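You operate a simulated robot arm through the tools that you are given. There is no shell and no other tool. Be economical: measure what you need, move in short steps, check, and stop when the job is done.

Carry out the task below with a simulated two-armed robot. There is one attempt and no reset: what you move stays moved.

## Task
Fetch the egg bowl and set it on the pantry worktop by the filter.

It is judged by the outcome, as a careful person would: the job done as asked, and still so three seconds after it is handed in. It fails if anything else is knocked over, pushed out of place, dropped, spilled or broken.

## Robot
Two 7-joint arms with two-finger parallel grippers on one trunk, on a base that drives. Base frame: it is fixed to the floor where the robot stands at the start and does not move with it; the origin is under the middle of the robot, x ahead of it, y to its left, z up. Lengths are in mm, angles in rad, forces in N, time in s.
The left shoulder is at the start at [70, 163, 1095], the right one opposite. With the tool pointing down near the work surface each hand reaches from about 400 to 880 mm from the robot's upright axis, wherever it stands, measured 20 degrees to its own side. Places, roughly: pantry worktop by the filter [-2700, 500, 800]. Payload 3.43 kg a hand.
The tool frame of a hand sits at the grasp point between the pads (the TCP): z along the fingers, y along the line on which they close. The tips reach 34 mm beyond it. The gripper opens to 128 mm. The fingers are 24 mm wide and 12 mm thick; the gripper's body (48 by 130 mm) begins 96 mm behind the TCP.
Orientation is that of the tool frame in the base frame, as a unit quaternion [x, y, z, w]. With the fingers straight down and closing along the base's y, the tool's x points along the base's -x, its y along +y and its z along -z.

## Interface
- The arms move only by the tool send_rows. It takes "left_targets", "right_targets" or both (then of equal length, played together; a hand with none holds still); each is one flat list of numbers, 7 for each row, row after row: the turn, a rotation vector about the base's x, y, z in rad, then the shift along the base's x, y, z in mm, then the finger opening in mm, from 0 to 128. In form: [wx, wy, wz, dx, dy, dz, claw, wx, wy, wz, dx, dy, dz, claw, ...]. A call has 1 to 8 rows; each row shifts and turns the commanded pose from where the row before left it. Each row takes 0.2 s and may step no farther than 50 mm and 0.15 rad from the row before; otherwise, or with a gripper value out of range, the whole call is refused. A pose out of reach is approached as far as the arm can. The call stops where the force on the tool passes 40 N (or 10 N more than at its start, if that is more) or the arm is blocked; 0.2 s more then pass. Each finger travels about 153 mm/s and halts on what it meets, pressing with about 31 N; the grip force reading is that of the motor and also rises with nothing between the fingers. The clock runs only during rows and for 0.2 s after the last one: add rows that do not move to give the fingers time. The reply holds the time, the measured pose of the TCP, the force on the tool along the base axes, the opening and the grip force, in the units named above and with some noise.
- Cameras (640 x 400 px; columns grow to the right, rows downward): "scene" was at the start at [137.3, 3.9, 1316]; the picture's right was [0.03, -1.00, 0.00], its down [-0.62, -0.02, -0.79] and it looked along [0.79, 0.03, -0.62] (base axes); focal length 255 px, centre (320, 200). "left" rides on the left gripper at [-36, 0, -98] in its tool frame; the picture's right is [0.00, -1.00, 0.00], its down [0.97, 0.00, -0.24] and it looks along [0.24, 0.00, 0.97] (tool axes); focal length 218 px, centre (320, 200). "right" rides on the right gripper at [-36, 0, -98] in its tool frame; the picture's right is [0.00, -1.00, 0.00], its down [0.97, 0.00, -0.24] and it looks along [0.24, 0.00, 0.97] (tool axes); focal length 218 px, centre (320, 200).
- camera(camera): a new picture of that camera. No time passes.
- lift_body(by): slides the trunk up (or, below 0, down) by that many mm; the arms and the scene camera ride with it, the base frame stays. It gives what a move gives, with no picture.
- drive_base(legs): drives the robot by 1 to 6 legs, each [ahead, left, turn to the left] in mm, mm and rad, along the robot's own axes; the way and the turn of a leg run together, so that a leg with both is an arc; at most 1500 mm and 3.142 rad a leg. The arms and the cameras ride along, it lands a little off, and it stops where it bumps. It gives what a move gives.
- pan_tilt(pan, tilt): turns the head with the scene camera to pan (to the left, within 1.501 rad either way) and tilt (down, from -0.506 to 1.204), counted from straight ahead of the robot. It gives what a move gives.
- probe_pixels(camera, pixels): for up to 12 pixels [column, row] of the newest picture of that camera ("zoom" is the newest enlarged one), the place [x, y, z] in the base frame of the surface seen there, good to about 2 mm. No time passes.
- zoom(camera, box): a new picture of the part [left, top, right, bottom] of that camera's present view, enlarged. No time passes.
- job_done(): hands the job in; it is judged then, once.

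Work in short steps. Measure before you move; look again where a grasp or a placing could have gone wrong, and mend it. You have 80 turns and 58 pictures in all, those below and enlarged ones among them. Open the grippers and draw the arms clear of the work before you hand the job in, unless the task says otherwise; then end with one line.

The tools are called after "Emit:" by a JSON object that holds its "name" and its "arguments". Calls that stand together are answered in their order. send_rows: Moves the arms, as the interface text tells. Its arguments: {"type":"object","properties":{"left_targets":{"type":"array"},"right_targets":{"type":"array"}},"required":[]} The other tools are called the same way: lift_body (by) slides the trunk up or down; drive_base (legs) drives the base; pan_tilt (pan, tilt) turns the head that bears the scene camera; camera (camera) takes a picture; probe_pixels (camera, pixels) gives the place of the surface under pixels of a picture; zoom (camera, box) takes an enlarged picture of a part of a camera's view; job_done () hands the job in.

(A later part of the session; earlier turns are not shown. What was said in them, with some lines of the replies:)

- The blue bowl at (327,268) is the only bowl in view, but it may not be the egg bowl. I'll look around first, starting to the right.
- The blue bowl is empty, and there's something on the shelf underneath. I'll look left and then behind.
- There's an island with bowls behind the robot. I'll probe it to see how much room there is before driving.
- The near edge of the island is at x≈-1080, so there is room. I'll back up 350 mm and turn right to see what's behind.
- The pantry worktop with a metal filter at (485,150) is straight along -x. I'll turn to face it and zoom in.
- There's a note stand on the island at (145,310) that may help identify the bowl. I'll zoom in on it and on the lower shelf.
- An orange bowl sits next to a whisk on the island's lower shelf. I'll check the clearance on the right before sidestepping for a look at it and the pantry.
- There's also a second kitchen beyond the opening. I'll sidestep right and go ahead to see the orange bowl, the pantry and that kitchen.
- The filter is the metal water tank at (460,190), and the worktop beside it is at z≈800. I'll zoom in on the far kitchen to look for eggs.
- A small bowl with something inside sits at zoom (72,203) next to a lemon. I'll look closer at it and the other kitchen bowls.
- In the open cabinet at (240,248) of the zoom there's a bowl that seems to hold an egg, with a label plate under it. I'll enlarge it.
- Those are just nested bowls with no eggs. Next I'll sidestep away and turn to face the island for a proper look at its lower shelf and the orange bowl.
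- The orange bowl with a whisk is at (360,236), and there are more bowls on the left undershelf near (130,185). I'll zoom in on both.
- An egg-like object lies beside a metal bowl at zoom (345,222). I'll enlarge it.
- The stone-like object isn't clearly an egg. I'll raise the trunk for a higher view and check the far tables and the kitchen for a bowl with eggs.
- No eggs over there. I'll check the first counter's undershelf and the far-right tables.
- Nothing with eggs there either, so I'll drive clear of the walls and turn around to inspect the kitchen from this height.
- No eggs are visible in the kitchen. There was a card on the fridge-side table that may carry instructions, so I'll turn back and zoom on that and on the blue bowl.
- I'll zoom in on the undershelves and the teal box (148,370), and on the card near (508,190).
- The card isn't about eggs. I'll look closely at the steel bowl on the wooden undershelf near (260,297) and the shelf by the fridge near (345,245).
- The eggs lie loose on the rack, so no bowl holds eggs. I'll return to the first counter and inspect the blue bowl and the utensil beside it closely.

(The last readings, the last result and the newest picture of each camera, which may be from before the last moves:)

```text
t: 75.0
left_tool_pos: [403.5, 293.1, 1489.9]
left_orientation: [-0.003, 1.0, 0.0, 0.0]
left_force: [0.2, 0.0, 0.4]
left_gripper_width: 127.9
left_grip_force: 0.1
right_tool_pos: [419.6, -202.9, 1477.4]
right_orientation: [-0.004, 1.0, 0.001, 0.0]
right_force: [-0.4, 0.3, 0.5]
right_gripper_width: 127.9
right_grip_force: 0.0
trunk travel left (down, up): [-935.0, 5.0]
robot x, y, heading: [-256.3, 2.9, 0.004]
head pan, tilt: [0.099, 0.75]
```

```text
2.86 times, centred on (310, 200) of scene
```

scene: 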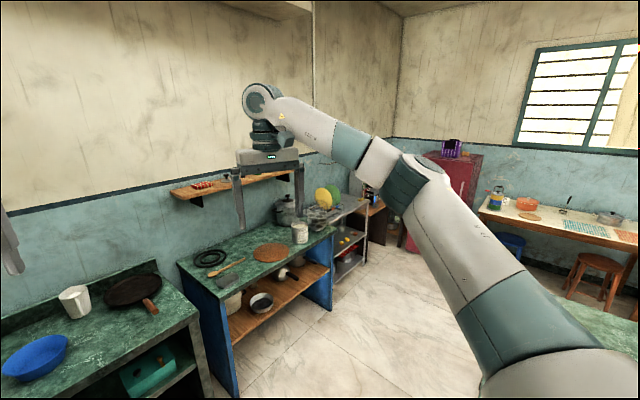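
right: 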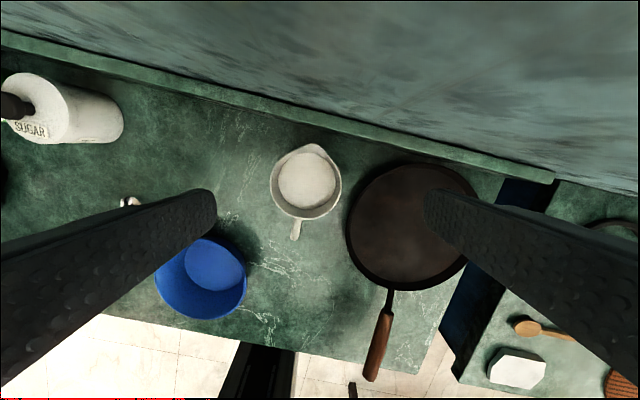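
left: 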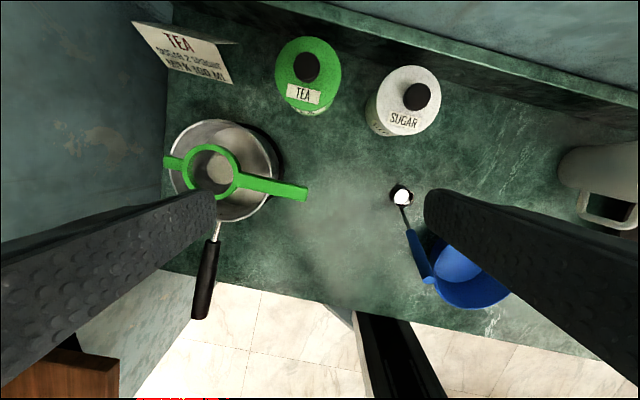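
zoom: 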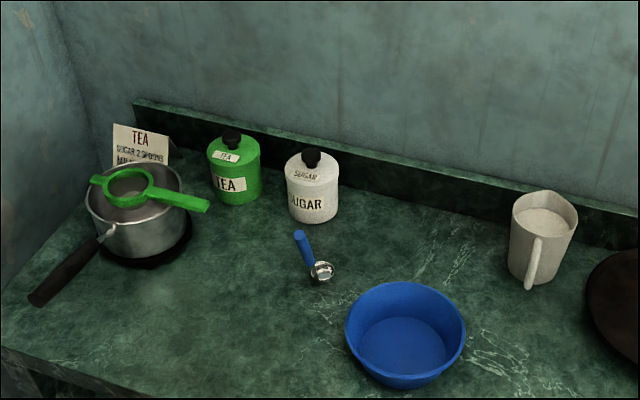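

The blue bowl sits dead ahead of the start pose beside the frying pan and milk jug, and it's the clear loose bowl on this work surface. I'll take it as the egg bowl. Next I'll lower the trunk, move closer and measure it.

Emit:
{"name": "drive_base", "arguments": {"legs": [[170, 0, 0]]}}

Emit:
{"name": "lift_body", "arguments": {"by": -360}}

Emit:
{"name": "camera", "arguments": {"camera": "scene"}}

```text
t: 76.5
left_tool_pos: [570.9, 294.5, 1491.3]
left_orientation: [-0.004, 1.0, 0.0, 0.002]
left_force: [-0.8, 0.6, 0.6]
left_gripper_width: 128.0
left_grip_force: 0.0
right_tool_pos: [585.3, -201.9, 1481.2]
right_orientation: [-0.004, 1.0, 0.0, 0.002]
right_force: [0.1, -0.1, -0.6]
right_gripper_width: 128.1
right_grip_force: 0.0
trunk travel left (down, up): [-935.0, 5.0]
robot x, y, heading: [-88.7, 1.0, 0.006]
head pan, tilt: [0.099, 0.75]
```

```text
t: 80.0
left_tool_pos: [573.4, 295.9, 1130.6]
left_orientation: [-0.005, 1.0, 0.0, 0.0]
left_force: [-0.3, -1.1, -0.5]
left_gripper_width: 128.0
left_grip_force: 0.1
right_tool_pos: [589.5, -200.5, 1118.7]
right_orientation: [-0.004, 1.0, 0.0, 0.0]
right_force: [-0.3, 0.0, -0.4]
right_gripper_width: 128.1
right_grip_force: 0.1
trunk travel left (down, up): [-575.0, 365.0]
robot x, y, heading: [-88.8, 3.9, 0.007]
head pan, tilt: [0.099, 0.75]
```

```text
17 pictures are left
```

scene: 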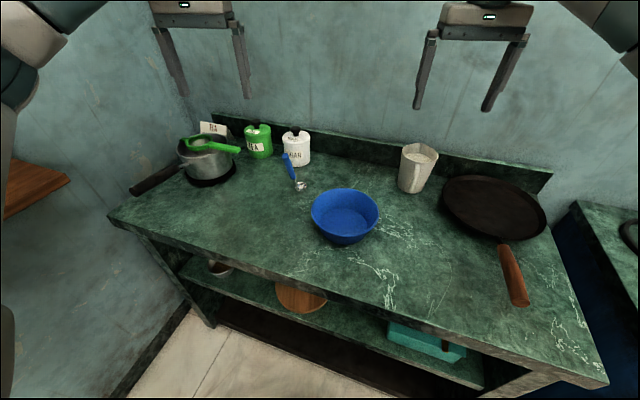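

There's another small vessel on the lower shelf at (220,268). I'll check it before touching anything, and probe the bowl too.

Emit:
{"name": "zoom", "arguments": {"camera": "scene", "box": [180, 250, 340, 350]}}

Emit:
{"name": "probe_pixels", "arguments": {"camera": "scene", "pixels": [[313, 210], [377, 208], [345, 190], [345, 218], [318, 222], [372, 222], [301, 186], [287, 158], [330, 290], [345, 238], [315, 216], [320, 200]]}}

```text
4.00 times, centred on (260, 300) of scene
```

zoom: 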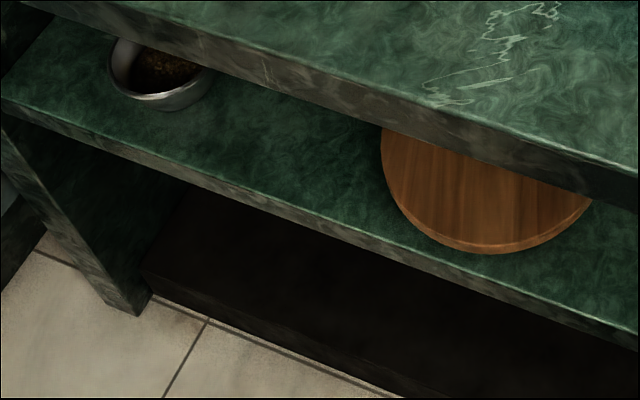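

```text
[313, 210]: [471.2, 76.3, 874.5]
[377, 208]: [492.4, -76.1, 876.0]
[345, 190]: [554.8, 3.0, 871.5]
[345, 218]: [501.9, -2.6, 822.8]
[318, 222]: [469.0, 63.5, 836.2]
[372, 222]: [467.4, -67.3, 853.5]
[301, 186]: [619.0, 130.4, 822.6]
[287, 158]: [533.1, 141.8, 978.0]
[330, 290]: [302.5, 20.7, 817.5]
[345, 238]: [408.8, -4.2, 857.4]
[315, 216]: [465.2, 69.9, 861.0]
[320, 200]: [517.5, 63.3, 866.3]
```

That vessel holds spice, so the blue bowl it is: rim at z≈874, centre ≈(480,0), radius ≈77. An upright blue handle sits to its left, so I'll use the right hand on the right rim, tilted slightly to match the wall.

Emit:
{"name": "send_rows", "arguments": {"right_targets": [0.0417, 0, 0, -18.2, 20.9, -31.4, 60, 0.0417, 0, 0, -18.2, 20.9, -31.4, 44, 0.0417, 0, 0, -18.2, 20.9, -31.4, 44, 0.0417, 0, 0, -18.2, 20.9, -31.4, 44, 0.0417, 0, 0, -18.2, 20.9, -31.4, 44, 0.0417, 0, 0, -18.2, 20.9, -31.4, 44, 0, 0, 0, 0, 0, 0, 44]}}

Emit:
{"name": "camera", "arguments": {"camera": "right"}}

```text
t: 81.6
left_tool_pos: [573.3, 295.3, 1129.5]
left_orientation: [-0.004, 1.0, 0.001, -0.001]
left_force: [-0.1, -0.5, 0.0]
left_gripper_width: 128.0
left_grip_force: 0.1
right_tool_pos: [482.0, -74.9, 928.5]
right_orientation: [-0.005, 0.992, 0.125, 0.001]
right_force: [0.2, 0.2, 0.3]
right_gripper_width: 44.1
right_grip_force: 0.1
trunk travel left (down, up): [-575.0, 365.0]
robot x, y, heading: [-83.8, 3.2, 0.001]
head pan, tilt: [0.099, 0.75]
```

```text
15 pictures are left
```

right: 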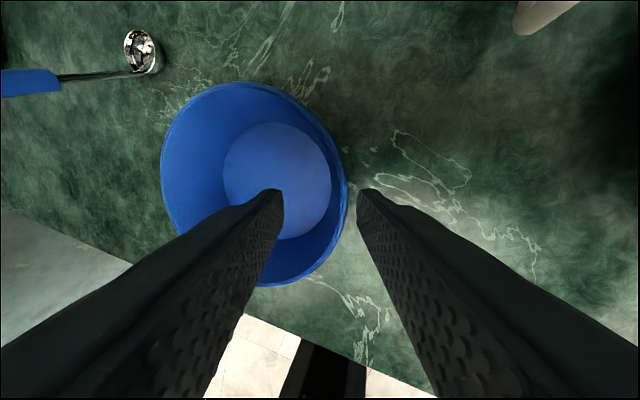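

The fingers straddle the rim (rim at column ≈345, between tips at 284 and 358). I'll descend 64 mm and close.

Emit:
{"name": "send_rows", "arguments": {"right_targets": [0, 0, 0, -1, -1, -32, 44, 0, 0, 0, 0, 0, -32, 44, 0, 0, 0, 0, 0, 0, 44]}}

Emit:
{"name": "camera", "arguments": {"camera": "right"}}

```text
t: 82.4
left_tool_pos: [573.7, 293.8, 1129.1]
left_orientation: [-0.005, 1.0, 0.001, 0.0]
left_force: [-0.5, 0.2, -0.7]
left_gripper_width: 128.0
left_grip_force: 0.1
right_tool_pos: [481.3, -75.5, 866.3]
right_orientation: [-0.004, 0.992, 0.125, 0.001]
right_force: [-0.3, -0.1, 0.0]
right_gripper_width: 44.1
right_grip_force: 0.0
trunk travel left (down, up): [-575.0, 365.0]
robot x, y, heading: [-87.7, 5.6, 0.006]
head pan, tilt: [0.099, 0.75]
```

```text
14 pictures are left
```

right: 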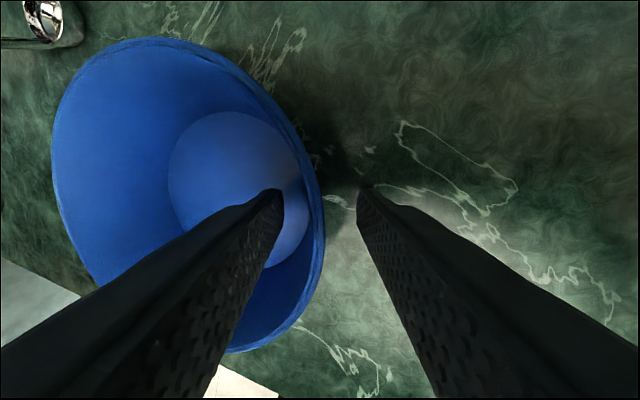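

The rim is centred between the fingers at column ≈322, so I'll close and check the opening.

Emit:
{"name": "send_rows", "arguments": {"right_targets": [0, 0, 0, 0, 0, 0, 20, 0, 0, 0, 0, 0, 0, 0, 0, 0, 0, 0, 0, 0, 0]}}

```text
t: 83.2
left_tool_pos: [573.7, 294.2, 1130.3]
left_orientation: [-0.005, 1.0, -0.001, 0.001]
left_force: [0.0, -0.1, 0.1]
left_gripper_width: 128.0
left_grip_force: 0.1
right_tool_pos: [480.6, -74.5, 867.1]
right_orientation: [-0.004, 0.992, 0.126, 0.002]
right_force: [0.5, 0.4, 13.6]
right_gripper_width: 8.9
right_grip_force: 31.6
trunk travel left (down, up): [-575.0, 365.0]
robot x, y, heading: [-89.0, 4.8, 0.006]
head pan, tilt: [0.099, 0.75]
```

The bowl is gripped, with the opening halted at 8.9 mm. I'll lift it straight up and look.

Emit:
{"name": "send_rows", "arguments": {"right_targets": [0, 0, 0, 0, 0, 20, 0, 0, 0, 0, 0, 0, 30, 0, 0, 0, 0, 0, 0, 40, 0, 0, 0, 0, 0, 0, 40, 0, 0, 0, 0, 0, 0, 40, 0, 0, 0, 0, 0, 0, 30, 0, 0, 0, 0, 0, 0, 0, 0]}}

Emit:
{"name": "camera", "arguments": {"camera": "scene"}}

```text
t: 84.8
left_tool_pos: [573.8, 294.5, 1130.8]
left_orientation: [-0.004, 1.0, 0.0, 0.0]
left_force: [-1.0, 0.2, 0.0]
left_gripper_width: 128.3
left_grip_force: 0.0
right_tool_pos: [478.5, -76.9, 1066.2]
right_orientation: [-0.003, 0.992, 0.126, 0.0]
right_force: [0.0, 0.2, -0.6]
right_gripper_width: 7.2
right_grip_force: 30.6
trunk travel left (down, up): [-575.0, 365.0]
robot x, y, heading: [-85.6, 6.5, 0.008]
head pan, tilt: [0.099, 0.75]
```

```text
13 pictures are left
```

scene: 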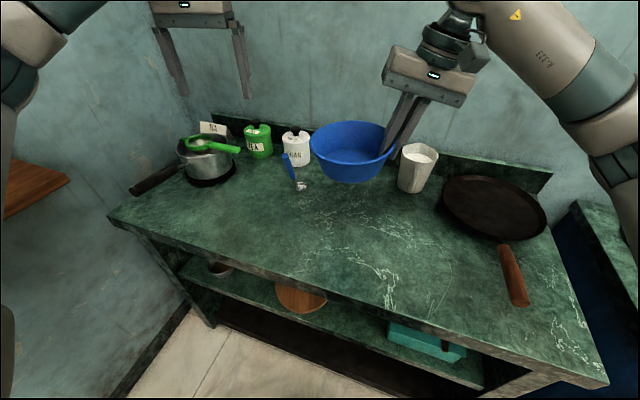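

The bowl hangs level from the hand and nothing else moved. I'll back away, turn around and drive to the pantry along y≈430 as before.

Emit:
{"name": "drive_base", "arguments": {"legs": [[-270, 0, 0], [0, 0, -1.57], [0, 0, -1.57], [0, -450, 0], [1000, 0, 0]]}}

Emit:
{"name": "pan_tilt", "arguments": {"pan": 0, "tilt": 0.5}}

Emit:
{"name": "camera", "arguments": {"camera": "scene"}}

```text
t: 101.3
left_tool_pos: [-2019.2, 108.3, 1129.1]
left_orientation: [1.0, 0.014, 0.0, 0.001]
left_force: [-0.1, -0.2, 0.1]
left_gripper_width: 127.9
left_grip_force: 0.0
right_tool_pos: [-1932.2, 482.3, 1066.0]
right_orientation: [0.992, 0.014, 0.001, 0.126]
right_force: [-0.1, 0.3, -1.1]
right_gripper_width: 7.4
right_grip_force: 30.7
trunk travel left (down, up): [-575.0, 365.0]
robot x, y, heading: [-1362.1, 413.4, -3.111]
head pan, tilt: [0.099, 0.75]
```

```text
t: 102.1
left_tool_pos: [-2021.2, 109.6, 1130.0]
left_orientation: [1.0, 0.014, 0.0, 0.0]
left_force: [0.1, 0.2, 0.1]
left_gripper_width: 128.1
left_grip_force: 0.1
right_tool_pos: [-1933.6, 482.9, 1064.8]
right_orientation: [0.992, 0.012, 0.001, 0.124]
right_force: [0.1, -0.6, -0.8]
right_gripper_width: 7.5
right_grip_force: 31.0
trunk travel left (down, up): [-575.0, 365.0]
robot x, y, heading: [-1365.1, 411.3, -3.112]
head pan, tilt: [0.0, 0.499]
```

```text
12 pictures are left
```

scene: 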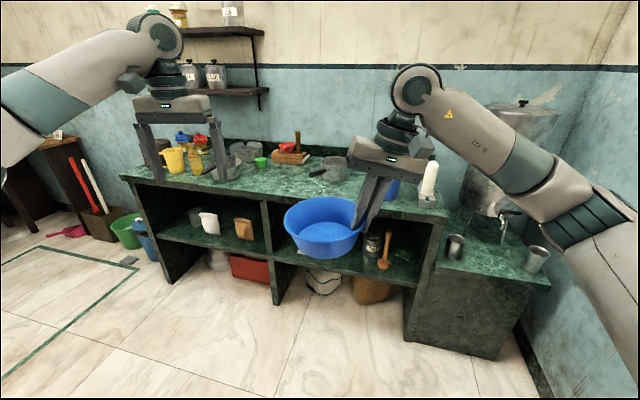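

The bowl is still held. I'll probe the worktop to find the free spot near the filter.

Emit:
{"name": "zoom", "arguments": {"camera": "scene", "box": [260, 130, 500, 280]}}

Emit:
{"name": "probe_pixels", "arguments": {"camera": "scene", "pixels": [[320, 173], [335, 170], [340, 192], [340, 200], [393, 190], [427, 195], [427, 170], [400, 215], [260, 164], [290, 157], [440, 216], [300, 190]]}}

```text
2.67 times, centred on (380, 205) of scene
```

zoom: 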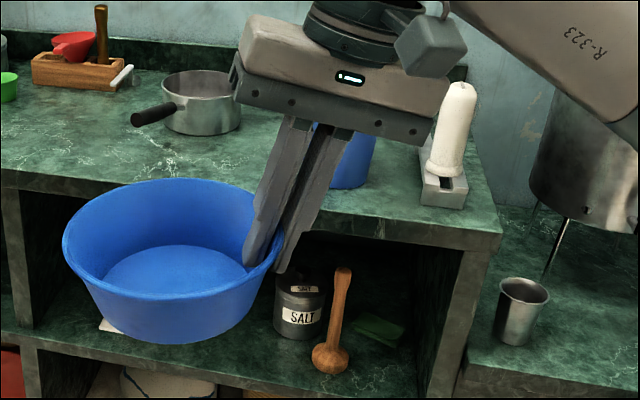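

```text
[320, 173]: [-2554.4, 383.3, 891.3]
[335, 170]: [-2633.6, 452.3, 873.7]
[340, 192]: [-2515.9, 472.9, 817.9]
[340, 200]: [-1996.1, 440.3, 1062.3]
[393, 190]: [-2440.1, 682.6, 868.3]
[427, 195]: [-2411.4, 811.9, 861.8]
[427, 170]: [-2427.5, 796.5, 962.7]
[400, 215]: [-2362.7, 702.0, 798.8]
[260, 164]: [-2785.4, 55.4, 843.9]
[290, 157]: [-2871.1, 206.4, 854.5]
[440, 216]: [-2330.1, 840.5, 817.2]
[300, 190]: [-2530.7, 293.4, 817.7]
```

Worktop is at z≈818, with the front edge near x≈-2345, the pan at about (-2630,455), and the jug and stand at y≈690–810. I'll move 250 mm closer and raise the trunk for a view from above.

Emit:
{"name": "lift_body", "arguments": {"by": 150}}

Emit:
{"name": "drive_base", "arguments": {"legs": [[300, 0, 0]]}}

Emit:
{"name": "pan_tilt", "arguments": {"pan": -0.25, "tilt": 0.75}}

Emit:
{"name": "camera", "arguments": {"camera": "scene"}}

Emit:
{"name": "camera", "arguments": {"camera": "right"}}

```text
t: 103.9
left_tool_pos: [-2020.2, 108.9, 1279.3]
left_orientation: [1.0, 0.014, -0.001, 0.0]
left_force: [0.6, -0.1, 0.1]
left_gripper_width: 127.9
left_grip_force: 0.0
right_tool_pos: [-1932.9, 482.3, 1215.0]
right_orientation: [0.992, 0.013, 0.0, 0.124]
right_force: [0.1, 0.3, -0.1]
right_gripper_width: 7.7
right_grip_force: 31.8
trunk travel left (down, up): [-725.0, 215.0]
robot x, y, heading: [-1367.7, 411.1, -3.111]
head pan, tilt: [0.0, 0.499]
```

```text
t: 105.9
left_tool_pos: [-2322.1, 101.2, 1280.6]
left_orientation: [1.0, 0.013, -0.001, -0.001]
left_force: [0.0, 0.0, 0.5]
left_gripper_width: 127.9
left_grip_force: 0.1
right_tool_pos: [-2234.2, 476.3, 1217.0]
right_orientation: [0.992, 0.013, 0.0, 0.125]
right_force: [-0.5, -0.4, -0.7]
right_gripper_width: 7.5
right_grip_force: 30.9
trunk travel left (down, up): [-725.0, 215.0]
robot x, y, heading: [-1671.6, 405.1, -3.12]
head pan, tilt: [0.0, 0.499]
```

```text
t: 106.7
left_tool_pos: [-2324.0, 102.5, 1279.0]
left_orientation: [1.0, 0.013, 0.002, 0.0]
left_force: [-0.7, -0.9, -0.6]
left_gripper_width: 127.9
left_grip_force: 0.0
right_tool_pos: [-2236.7, 474.3, 1214.7]
right_orientation: [0.992, 0.013, 0.0, 0.126]
right_force: [0.1, -0.4, -0.6]
right_gripper_width: 7.4
right_grip_force: 31.6
trunk travel left (down, up): [-725.0, 215.0]
robot x, y, heading: [-1669.3, 404.1, -3.116]
head pan, tilt: [-0.25, 0.75]
```

```text
10 pictures are left
```

scene: 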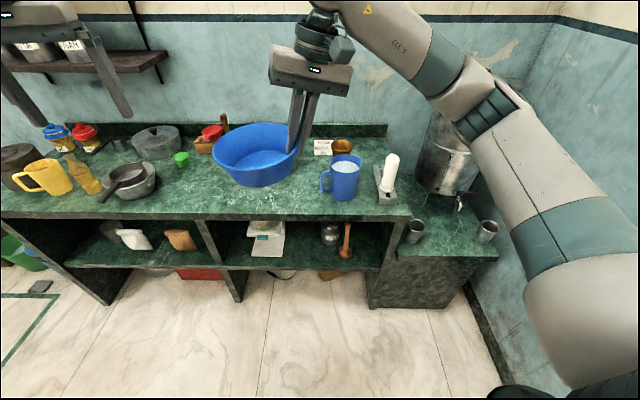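

```text
9 pictures are left
```

right: 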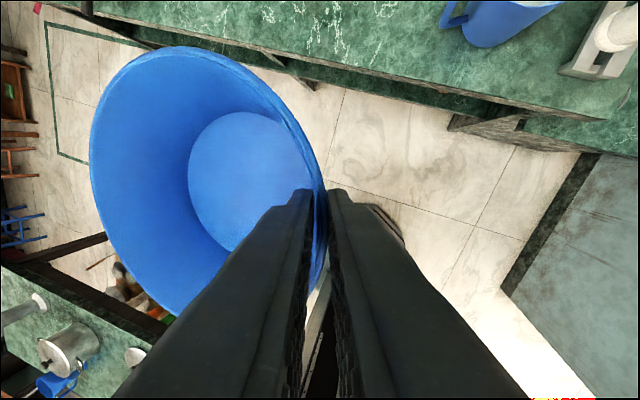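

The jug is full, with its handle on the left at (325,182). I'll probe it, the card at (323,147) and the free area.

Emit:
{"name": "probe_pixels", "arguments": {"camera": "scene", "pixels": [[324, 182], [332, 178], [345, 198], [358, 178], [345, 162], [323, 150], [342, 150], [300, 200], [300, 216], [385, 200], [225, 190], [310, 170]]}}

Emit:
{"name": "zoom", "arguments": {"camera": "scene", "box": [190, 110, 430, 240]}}

```text
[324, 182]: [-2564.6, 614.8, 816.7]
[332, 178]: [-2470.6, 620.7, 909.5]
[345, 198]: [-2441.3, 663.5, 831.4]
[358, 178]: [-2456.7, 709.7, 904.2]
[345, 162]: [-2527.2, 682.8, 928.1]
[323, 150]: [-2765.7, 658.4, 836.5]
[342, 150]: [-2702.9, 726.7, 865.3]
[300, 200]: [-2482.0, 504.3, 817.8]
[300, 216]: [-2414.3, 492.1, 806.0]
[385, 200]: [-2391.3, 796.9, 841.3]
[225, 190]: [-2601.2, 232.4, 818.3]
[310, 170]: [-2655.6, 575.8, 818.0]
```

```text
2.67 times, centred on (310, 175) of scene
```

zoom: 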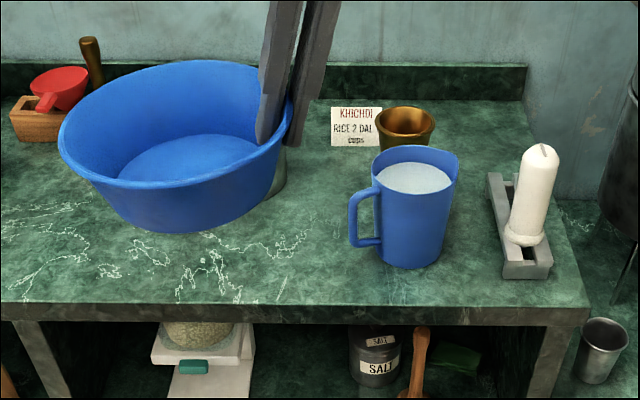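

The front edge is x≈-2414 and the jug handle reaches about y≈595. The pan is hidden behind the bowl, so I'll check it with the left hand's camera.

Emit:
{"name": "camera", "arguments": {"camera": "left"}}

```text
7 pictures are left
```

left: 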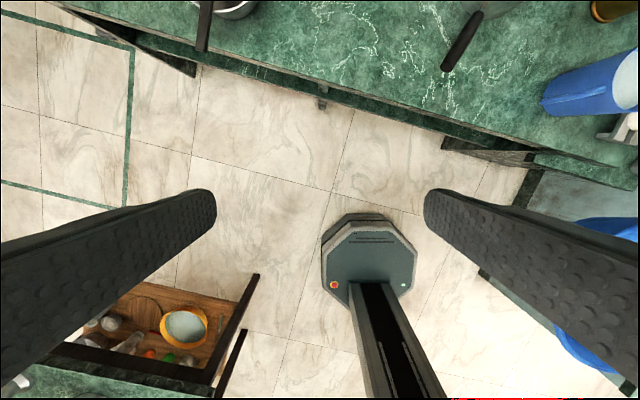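

Emit:
{"name": "probe_pixels", "arguments": {"camera": "left", "pixels": [[448, 66], [478, 16], [490, 12], [520, 6], [544, 100], [585, 12], [440, 110], [520, 60], [470, 4]]}}

```text
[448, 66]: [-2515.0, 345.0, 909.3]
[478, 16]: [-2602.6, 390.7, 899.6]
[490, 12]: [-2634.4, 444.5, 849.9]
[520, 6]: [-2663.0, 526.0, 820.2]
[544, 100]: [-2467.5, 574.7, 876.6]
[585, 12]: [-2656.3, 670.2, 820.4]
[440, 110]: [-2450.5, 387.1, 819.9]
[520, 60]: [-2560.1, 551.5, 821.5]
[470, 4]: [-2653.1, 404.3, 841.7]
```

Placing with the hand on the right would crowd the jug handle at (-2467,575). So I'll yaw the hand about −60° so it sits on the robot side of the bowl, then set the bowl down centred near (-2505,465).

Emit:
{"name": "send_rows", "arguments": {"right_targets": [0, 0, -0.15, 0, 0, 0, 0, 0, 0, -0.15, 0, 0, 0, 0, 0, 0, -0.15, 0, 0, 0, 0, 0, 0, -0.15, 0, 0, 0, 0, 0, 0, -0.15, 0, 0, 0, 0, 0, 0, -0.15, 0, 0, 0, 0, 0, 0, -0.15, 0, 0, 0, 0, 0, 0, 0, 0, 0, 0, 0]}}

```text
t: 108.5
left_tool_pos: [-2323.3, 102.4, 1280.9]
left_orientation: [1.0, 0.013, 0.0, 0.0]
left_force: [-0.2, -0.3, 0.9]
left_gripper_width: 127.9
left_grip_force: 0.1
right_tool_pos: [-2235.3, 474.2, 1215.5]
right_orientation: [0.864, -0.487, -0.062, 0.108]
right_force: [0.1, -0.1, -0.5]
right_gripper_width: 7.1
right_grip_force: 30.7
trunk travel left (down, up): [-725.0, 215.0]
robot x, y, heading: [-1668.2, 402.3, -3.118]
head pan, tilt: [-0.25, 0.75]
```

The yaw tracked and the grip holds. I'll drive 150 mm ahead and lower the trunk back, with the bowl still well above the jug and pan.

Emit:
{"name": "drive_base", "arguments": {"legs": [[150, 0, 0]]}}

Emit:
{"name": "lift_body", "arguments": {"by": -150}}

```text
t: 109.9
left_tool_pos: [-2472.3, 101.2, 1280.3]
left_orientation: [1.0, 0.012, -0.002, -0.001]
left_force: [0.5, 0.6, -0.5]
left_gripper_width: 128.0
left_grip_force: 0.0
right_tool_pos: [-2384.2, 471.4, 1216.1]
right_orientation: [0.864, -0.487, -0.063, 0.108]
right_force: [-0.2, 0.6, -0.2]
right_gripper_width: 7.6
right_grip_force: 30.4
trunk travel left (down, up): [-725.0, 215.0]
robot x, y, heading: [-1813.3, 397.3, -3.118]
head pan, tilt: [-0.25, 0.75]
```

```text
t: 111.6
left_tool_pos: [-2472.5, 100.7, 1130.5]
left_orientation: [1.0, 0.012, -0.001, -0.001]
left_force: [0.0, -0.6, -1.0]
left_gripper_width: 128.0
left_grip_force: 0.1
right_tool_pos: [-2384.5, 472.9, 1064.1]
right_orientation: [0.864, -0.487, -0.063, 0.108]
right_force: [0.4, -0.1, 0.1]
right_gripper_width: 7.2
right_grip_force: 31.3
trunk travel left (down, up): [-575.0, 365.0]
robot x, y, heading: [-1817.7, 401.8, -3.118]
head pan, tilt: [-0.25, 0.75]
```

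Now I'll shift to TCP (-2440,502) and come down to z≈935 for a check.

Emit:
{"name": "send_rows", "arguments": {"right_targets": [0, 0, 0, -28, 15, 0, 0, 0, 0, 0, -28, 14, 0, 0, 0, 0, 0, 0, 0, -43, 0, 0, 0, 0, 0, 0, -43, 0, 0, 0, 0, 0, 0, -43, 0, 0, 0, 0, 0, 0, 0, 0]}}

Emit:
{"name": "camera", "arguments": {"camera": "scene"}}

```text
t: 113.0
left_tool_pos: [-2473.8, 101.0, 1131.7]
left_orientation: [1.0, 0.013, -0.001, 0.0]
left_force: [0.7, 0.2, 0.9]
left_gripper_width: 128.0
left_grip_force: 0.1
right_tool_pos: [-2438.5, 499.9, 935.4]
right_orientation: [0.864, -0.487, -0.063, 0.108]
right_force: [0.8, 0.1, -0.9]
right_gripper_width: 7.4
right_grip_force: 31.3
trunk travel left (down, up): [-575.0, 365.0]
robot x, y, heading: [-1817.5, 401.5, -3.121]
head pan, tilt: [-0.25, 0.75]
```

```text
6 pictures are left
```

scene: 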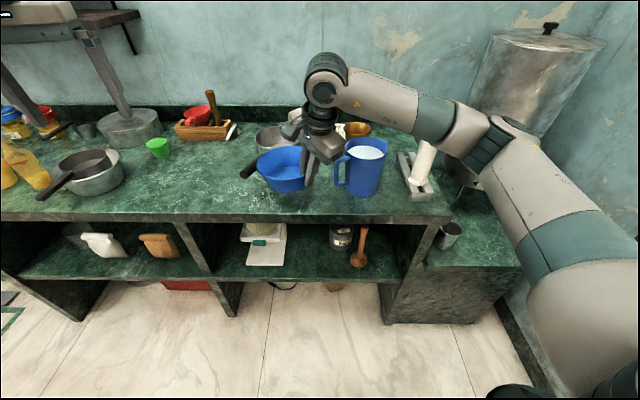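

The bowl is between the pan handle (250,172) and the jug handle (338,185). I'll probe the clearances.

Emit:
{"name": "zoom", "arguments": {"camera": "scene", "box": [220, 110, 400, 230]}}

Emit:
{"name": "probe_pixels", "arguments": {"camera": "scene", "pixels": [[259, 160], [280, 148], [290, 148], [244, 175], [255, 168], [336, 183], [336, 165], [280, 187], [301, 165], [270, 165]]}}

```text
3.33 times, centred on (310, 170) of scene
```

zoom: 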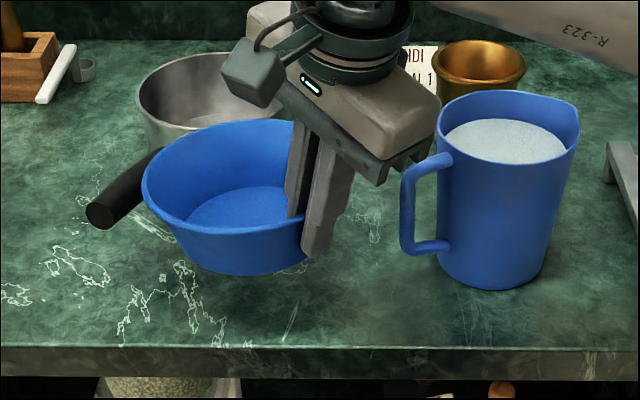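

```text
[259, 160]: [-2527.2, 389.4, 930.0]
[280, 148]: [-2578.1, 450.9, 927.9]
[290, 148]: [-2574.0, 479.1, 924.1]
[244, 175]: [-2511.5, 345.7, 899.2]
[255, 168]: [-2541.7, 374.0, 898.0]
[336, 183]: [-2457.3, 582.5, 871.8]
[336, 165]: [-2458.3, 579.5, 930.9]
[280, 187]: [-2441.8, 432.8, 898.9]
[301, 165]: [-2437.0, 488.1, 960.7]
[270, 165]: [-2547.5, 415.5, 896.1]
```

The rim is close to the pan handle (its edge is near y≈380). I'll shift +8 in x and +16 in y, then lower to about z 877.

Emit:
{"name": "send_rows", "arguments": {"right_targets": [0, 0, 0, 8, 16, 0, 0, 0, 0, 0, 0, 0, 0, 0, 0, 0, 0, 0, 0, -30, 0, 0, 0, 0, 0, 0, -28, 0, 0, 0, 0, 0, 0, 0, 0]}}

Emit:
{"name": "zoom", "arguments": {"camera": "scene", "box": [220, 110, 400, 230]}}

```text
t: 114.2
left_tool_pos: [-2472.8, 100.5, 1131.5]
left_orientation: [1.0, 0.012, 0.0, 0.0]
left_force: [-0.6, -0.3, 0.2]
left_gripper_width: 128.0
left_grip_force: 0.0
right_tool_pos: [-2433.1, 518.7, 880.1]
right_orientation: [0.865, -0.486, -0.064, 0.109]
right_force: [-0.2, -0.5, 10.1]
right_gripper_width: 7.5
right_grip_force: 30.8
trunk travel left (down, up): [-575.0, 365.0]
robot x, y, heading: [-1815.6, 402.3, -3.122]
head pan, tilt: [-0.25, 0.75]
```

```text
3.33 times, centred on (310, 170) of scene
```

zoom: 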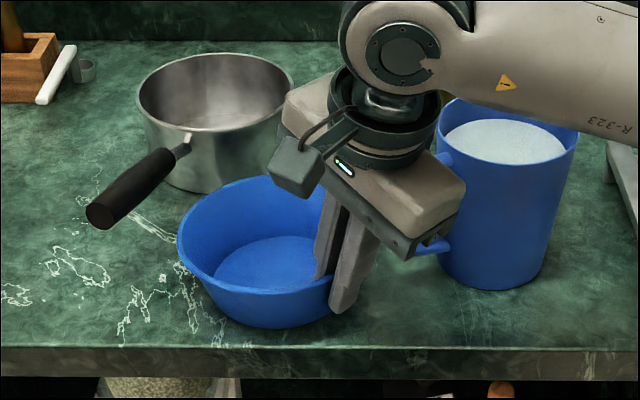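

There's 10 N of contact at z=880, so the bowl is touching the worktop, possibly slightly tilted. I'll probe the rim and the surface.

Emit:
{"name": "probe_pixels", "arguments": {"camera": "zoom", "pixels": [[185, 235], [265, 180], [310, 188], [185, 255], [240, 320], [270, 322], [320, 310], [320, 345], [175, 170], [440, 247], [410, 250], [280, 255]]}}

```text
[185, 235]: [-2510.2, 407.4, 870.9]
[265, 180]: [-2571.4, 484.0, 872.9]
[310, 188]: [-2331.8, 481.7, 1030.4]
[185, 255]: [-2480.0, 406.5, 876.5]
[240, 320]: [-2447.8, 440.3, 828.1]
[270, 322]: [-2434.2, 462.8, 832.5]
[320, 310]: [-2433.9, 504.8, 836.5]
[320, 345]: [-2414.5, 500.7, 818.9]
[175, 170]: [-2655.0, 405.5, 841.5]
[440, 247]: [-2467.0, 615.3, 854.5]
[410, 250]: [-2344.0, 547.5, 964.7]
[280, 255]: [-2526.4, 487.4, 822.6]
```

The far rim is at 872, so it's already down, while the hand side is slightly high. I'll lower about 8 mm gently and see.

Emit:
{"name": "send_rows", "arguments": {"right_targets": [0, 0, 0, 0, 0, -4, 0, 0, 0, 0, 0, 0, -4, 0, 0, 0, 0, 0, 0, -3, 0, 0, 0, 0, 0, 0, 0, 0]}}

```text
t: 115.2
left_tool_pos: [-2472.8, 100.9, 1130.5]
left_orientation: [1.0, 0.013, -0.001, 0.0]
left_force: [-1.1, -0.3, -1.0]
left_gripper_width: 128.0
left_grip_force: 0.1
right_tool_pos: [-2432.8, 517.8, 872.7]
right_orientation: [0.863, -0.487, -0.067, 0.114]
right_force: [5.1, 2.4, 18.5]
right_gripper_width: 8.5
right_grip_force: 31.5
trunk travel left (down, up): [-575.0, 365.0]
robot x, y, heading: [-1818.4, 404.9, -3.121]
head pan, tilt: [-0.25, 0.75]
stopped in row 4 (right hand): the force on the tool passed its limit (the readings are from after the stop); the commanded pose is now the measured one
```

The hand is at z=872.7 and pressing lightly, so the bowl is essentially down. I'll open slowly to 40 mm.

Emit:
{"name": "send_rows", "arguments": {"right_targets": [0, 0, 0, 0, 0, 0, 12, 0, 0, 0, 0, 0, 0, 20, 0, 0, 0, 0, 0, 0, 30, 0, 0, 0, 0, 0, 0, 40, 0, 0, 0, 0, 0, 0, 40]}}

Emit:
{"name": "camera", "arguments": {"camera": "right"}}

```text
t: 116.4
left_tool_pos: [-2474.2, 101.6, 1130.8]
left_orientation: [1.0, 0.012, -0.001, 0.0]
left_force: [0.4, 0.0, -0.9]
left_gripper_width: 127.9
left_grip_force: 0.0
right_tool_pos: [-2433.2, 518.6, 869.9]
right_orientation: [0.864, -0.488, -0.064, 0.112]
right_force: [0.0, -0.1, -0.6]
right_gripper_width: 40.0
right_grip_force: 0.1
trunk travel left (down, up): [-575.0, 365.0]
robot x, y, heading: [-1817.7, 400.5, -3.122]
head pan, tilt: [-0.25, 0.75]
```

```text
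3 pictures are left
```

right: 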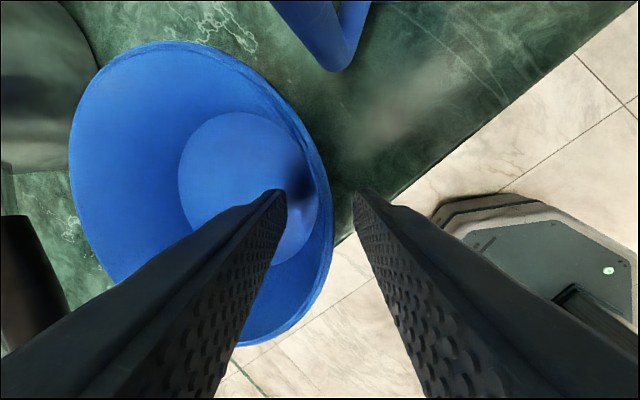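

The bowl is released and the force is zero. I'll raise the hand straight up, clear of it.

Emit:
{"name": "send_rows", "arguments": {"right_targets": [0, 0, 0, 0, 0, 30, 40, 0, 0, 0, 0, 0, 40, 40, 0, 0, 0, 0, 0, 45, 40, 0, 0, 0, 0, 0, 45, 40, 0, 0, 0, 25, 0, 40, 40, 0, 0, 0, 40, 0, 20, 40, 0, 0, 0, 45, 0, 0, 40, 0, 0, 0, 45, 0, 0, 40]}}

Emit:
{"name": "drive_base", "arguments": {"legs": [[-250, 0, 0]]}}

Emit:
{"name": "zoom", "arguments": {"camera": "scene", "box": [200, 90, 480, 265]}}

Emit:
{"name": "probe_pixels", "arguments": {"camera": "zoom", "pixels": [[320, 200], [250, 250], [300, 250]]}}

```text
t: 118.2
left_tool_pos: [-2472.2, 101.5, 1130.6]
left_orientation: [1.0, 0.012, -0.001, 0.001]
left_force: [-0.9, -0.2, -0.4]
left_gripper_width: 128.1
left_grip_force: 0.0
right_tool_pos: [-2278.8, 518.4, 1091.7]
right_orientation: [0.864, -0.487, -0.066, 0.111]
right_force: [0.8, -0.2, 0.5]
right_gripper_width: 39.9
right_grip_force: 0.0
trunk travel left (down, up): [-575.0, 365.0]
robot x, y, heading: [-1818.1, 398.9, -3.119]
head pan, tilt: [-0.25, 0.75]
```

```text
t: 120.1
left_tool_pos: [-2219.2, 106.2, 1130.9]
left_orientation: [1.0, 0.013, -0.001, 0.0]
left_force: [0.6, 0.1, 0.0]
left_gripper_width: 127.9
left_grip_force: 0.1
right_tool_pos: [-2026.9, 523.8, 1091.0]
right_orientation: [0.864, -0.487, -0.065, 0.11]
right_force: [0.1, -0.3, 0.2]
right_gripper_width: 39.9
right_grip_force: 0.0
trunk travel left (down, up): [-575.0, 365.0]
robot x, y, heading: [-1562.3, 407.0, -3.124]
head pan, tilt: [-0.25, 0.75]
```

```text
2.29 times, centred on (340, 178) of scene
```

zoom: 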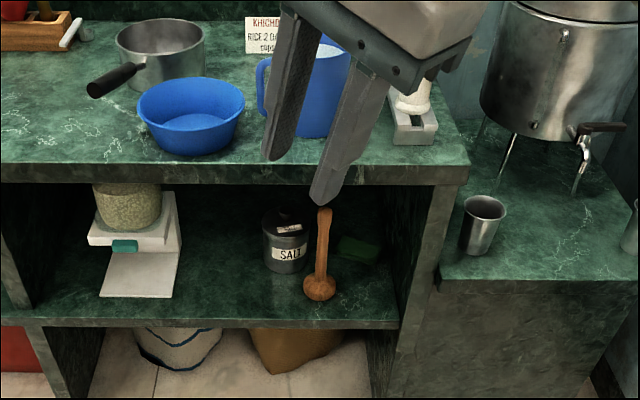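

```text
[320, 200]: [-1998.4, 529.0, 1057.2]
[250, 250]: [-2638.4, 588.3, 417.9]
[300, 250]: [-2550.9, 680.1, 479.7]
```

The bowl sits flat on the pantry worktop between the pan and the jug, nothing else has moved, and the arms are clear. I'll hand the job in.

Emit:
{"name": "job_done", "arguments": {}}

```text
The job is handed in.
```

I set the blue bowl flat on the pantry worktop, about half a metre from the filter, between the pan and the full jug. Nothing else appeared to move. No bowl was labelled "egg" or held eggs, so I took the blue one from the starting counter as my best guess. The main alternative was the orange bowl by the whisk under the island.
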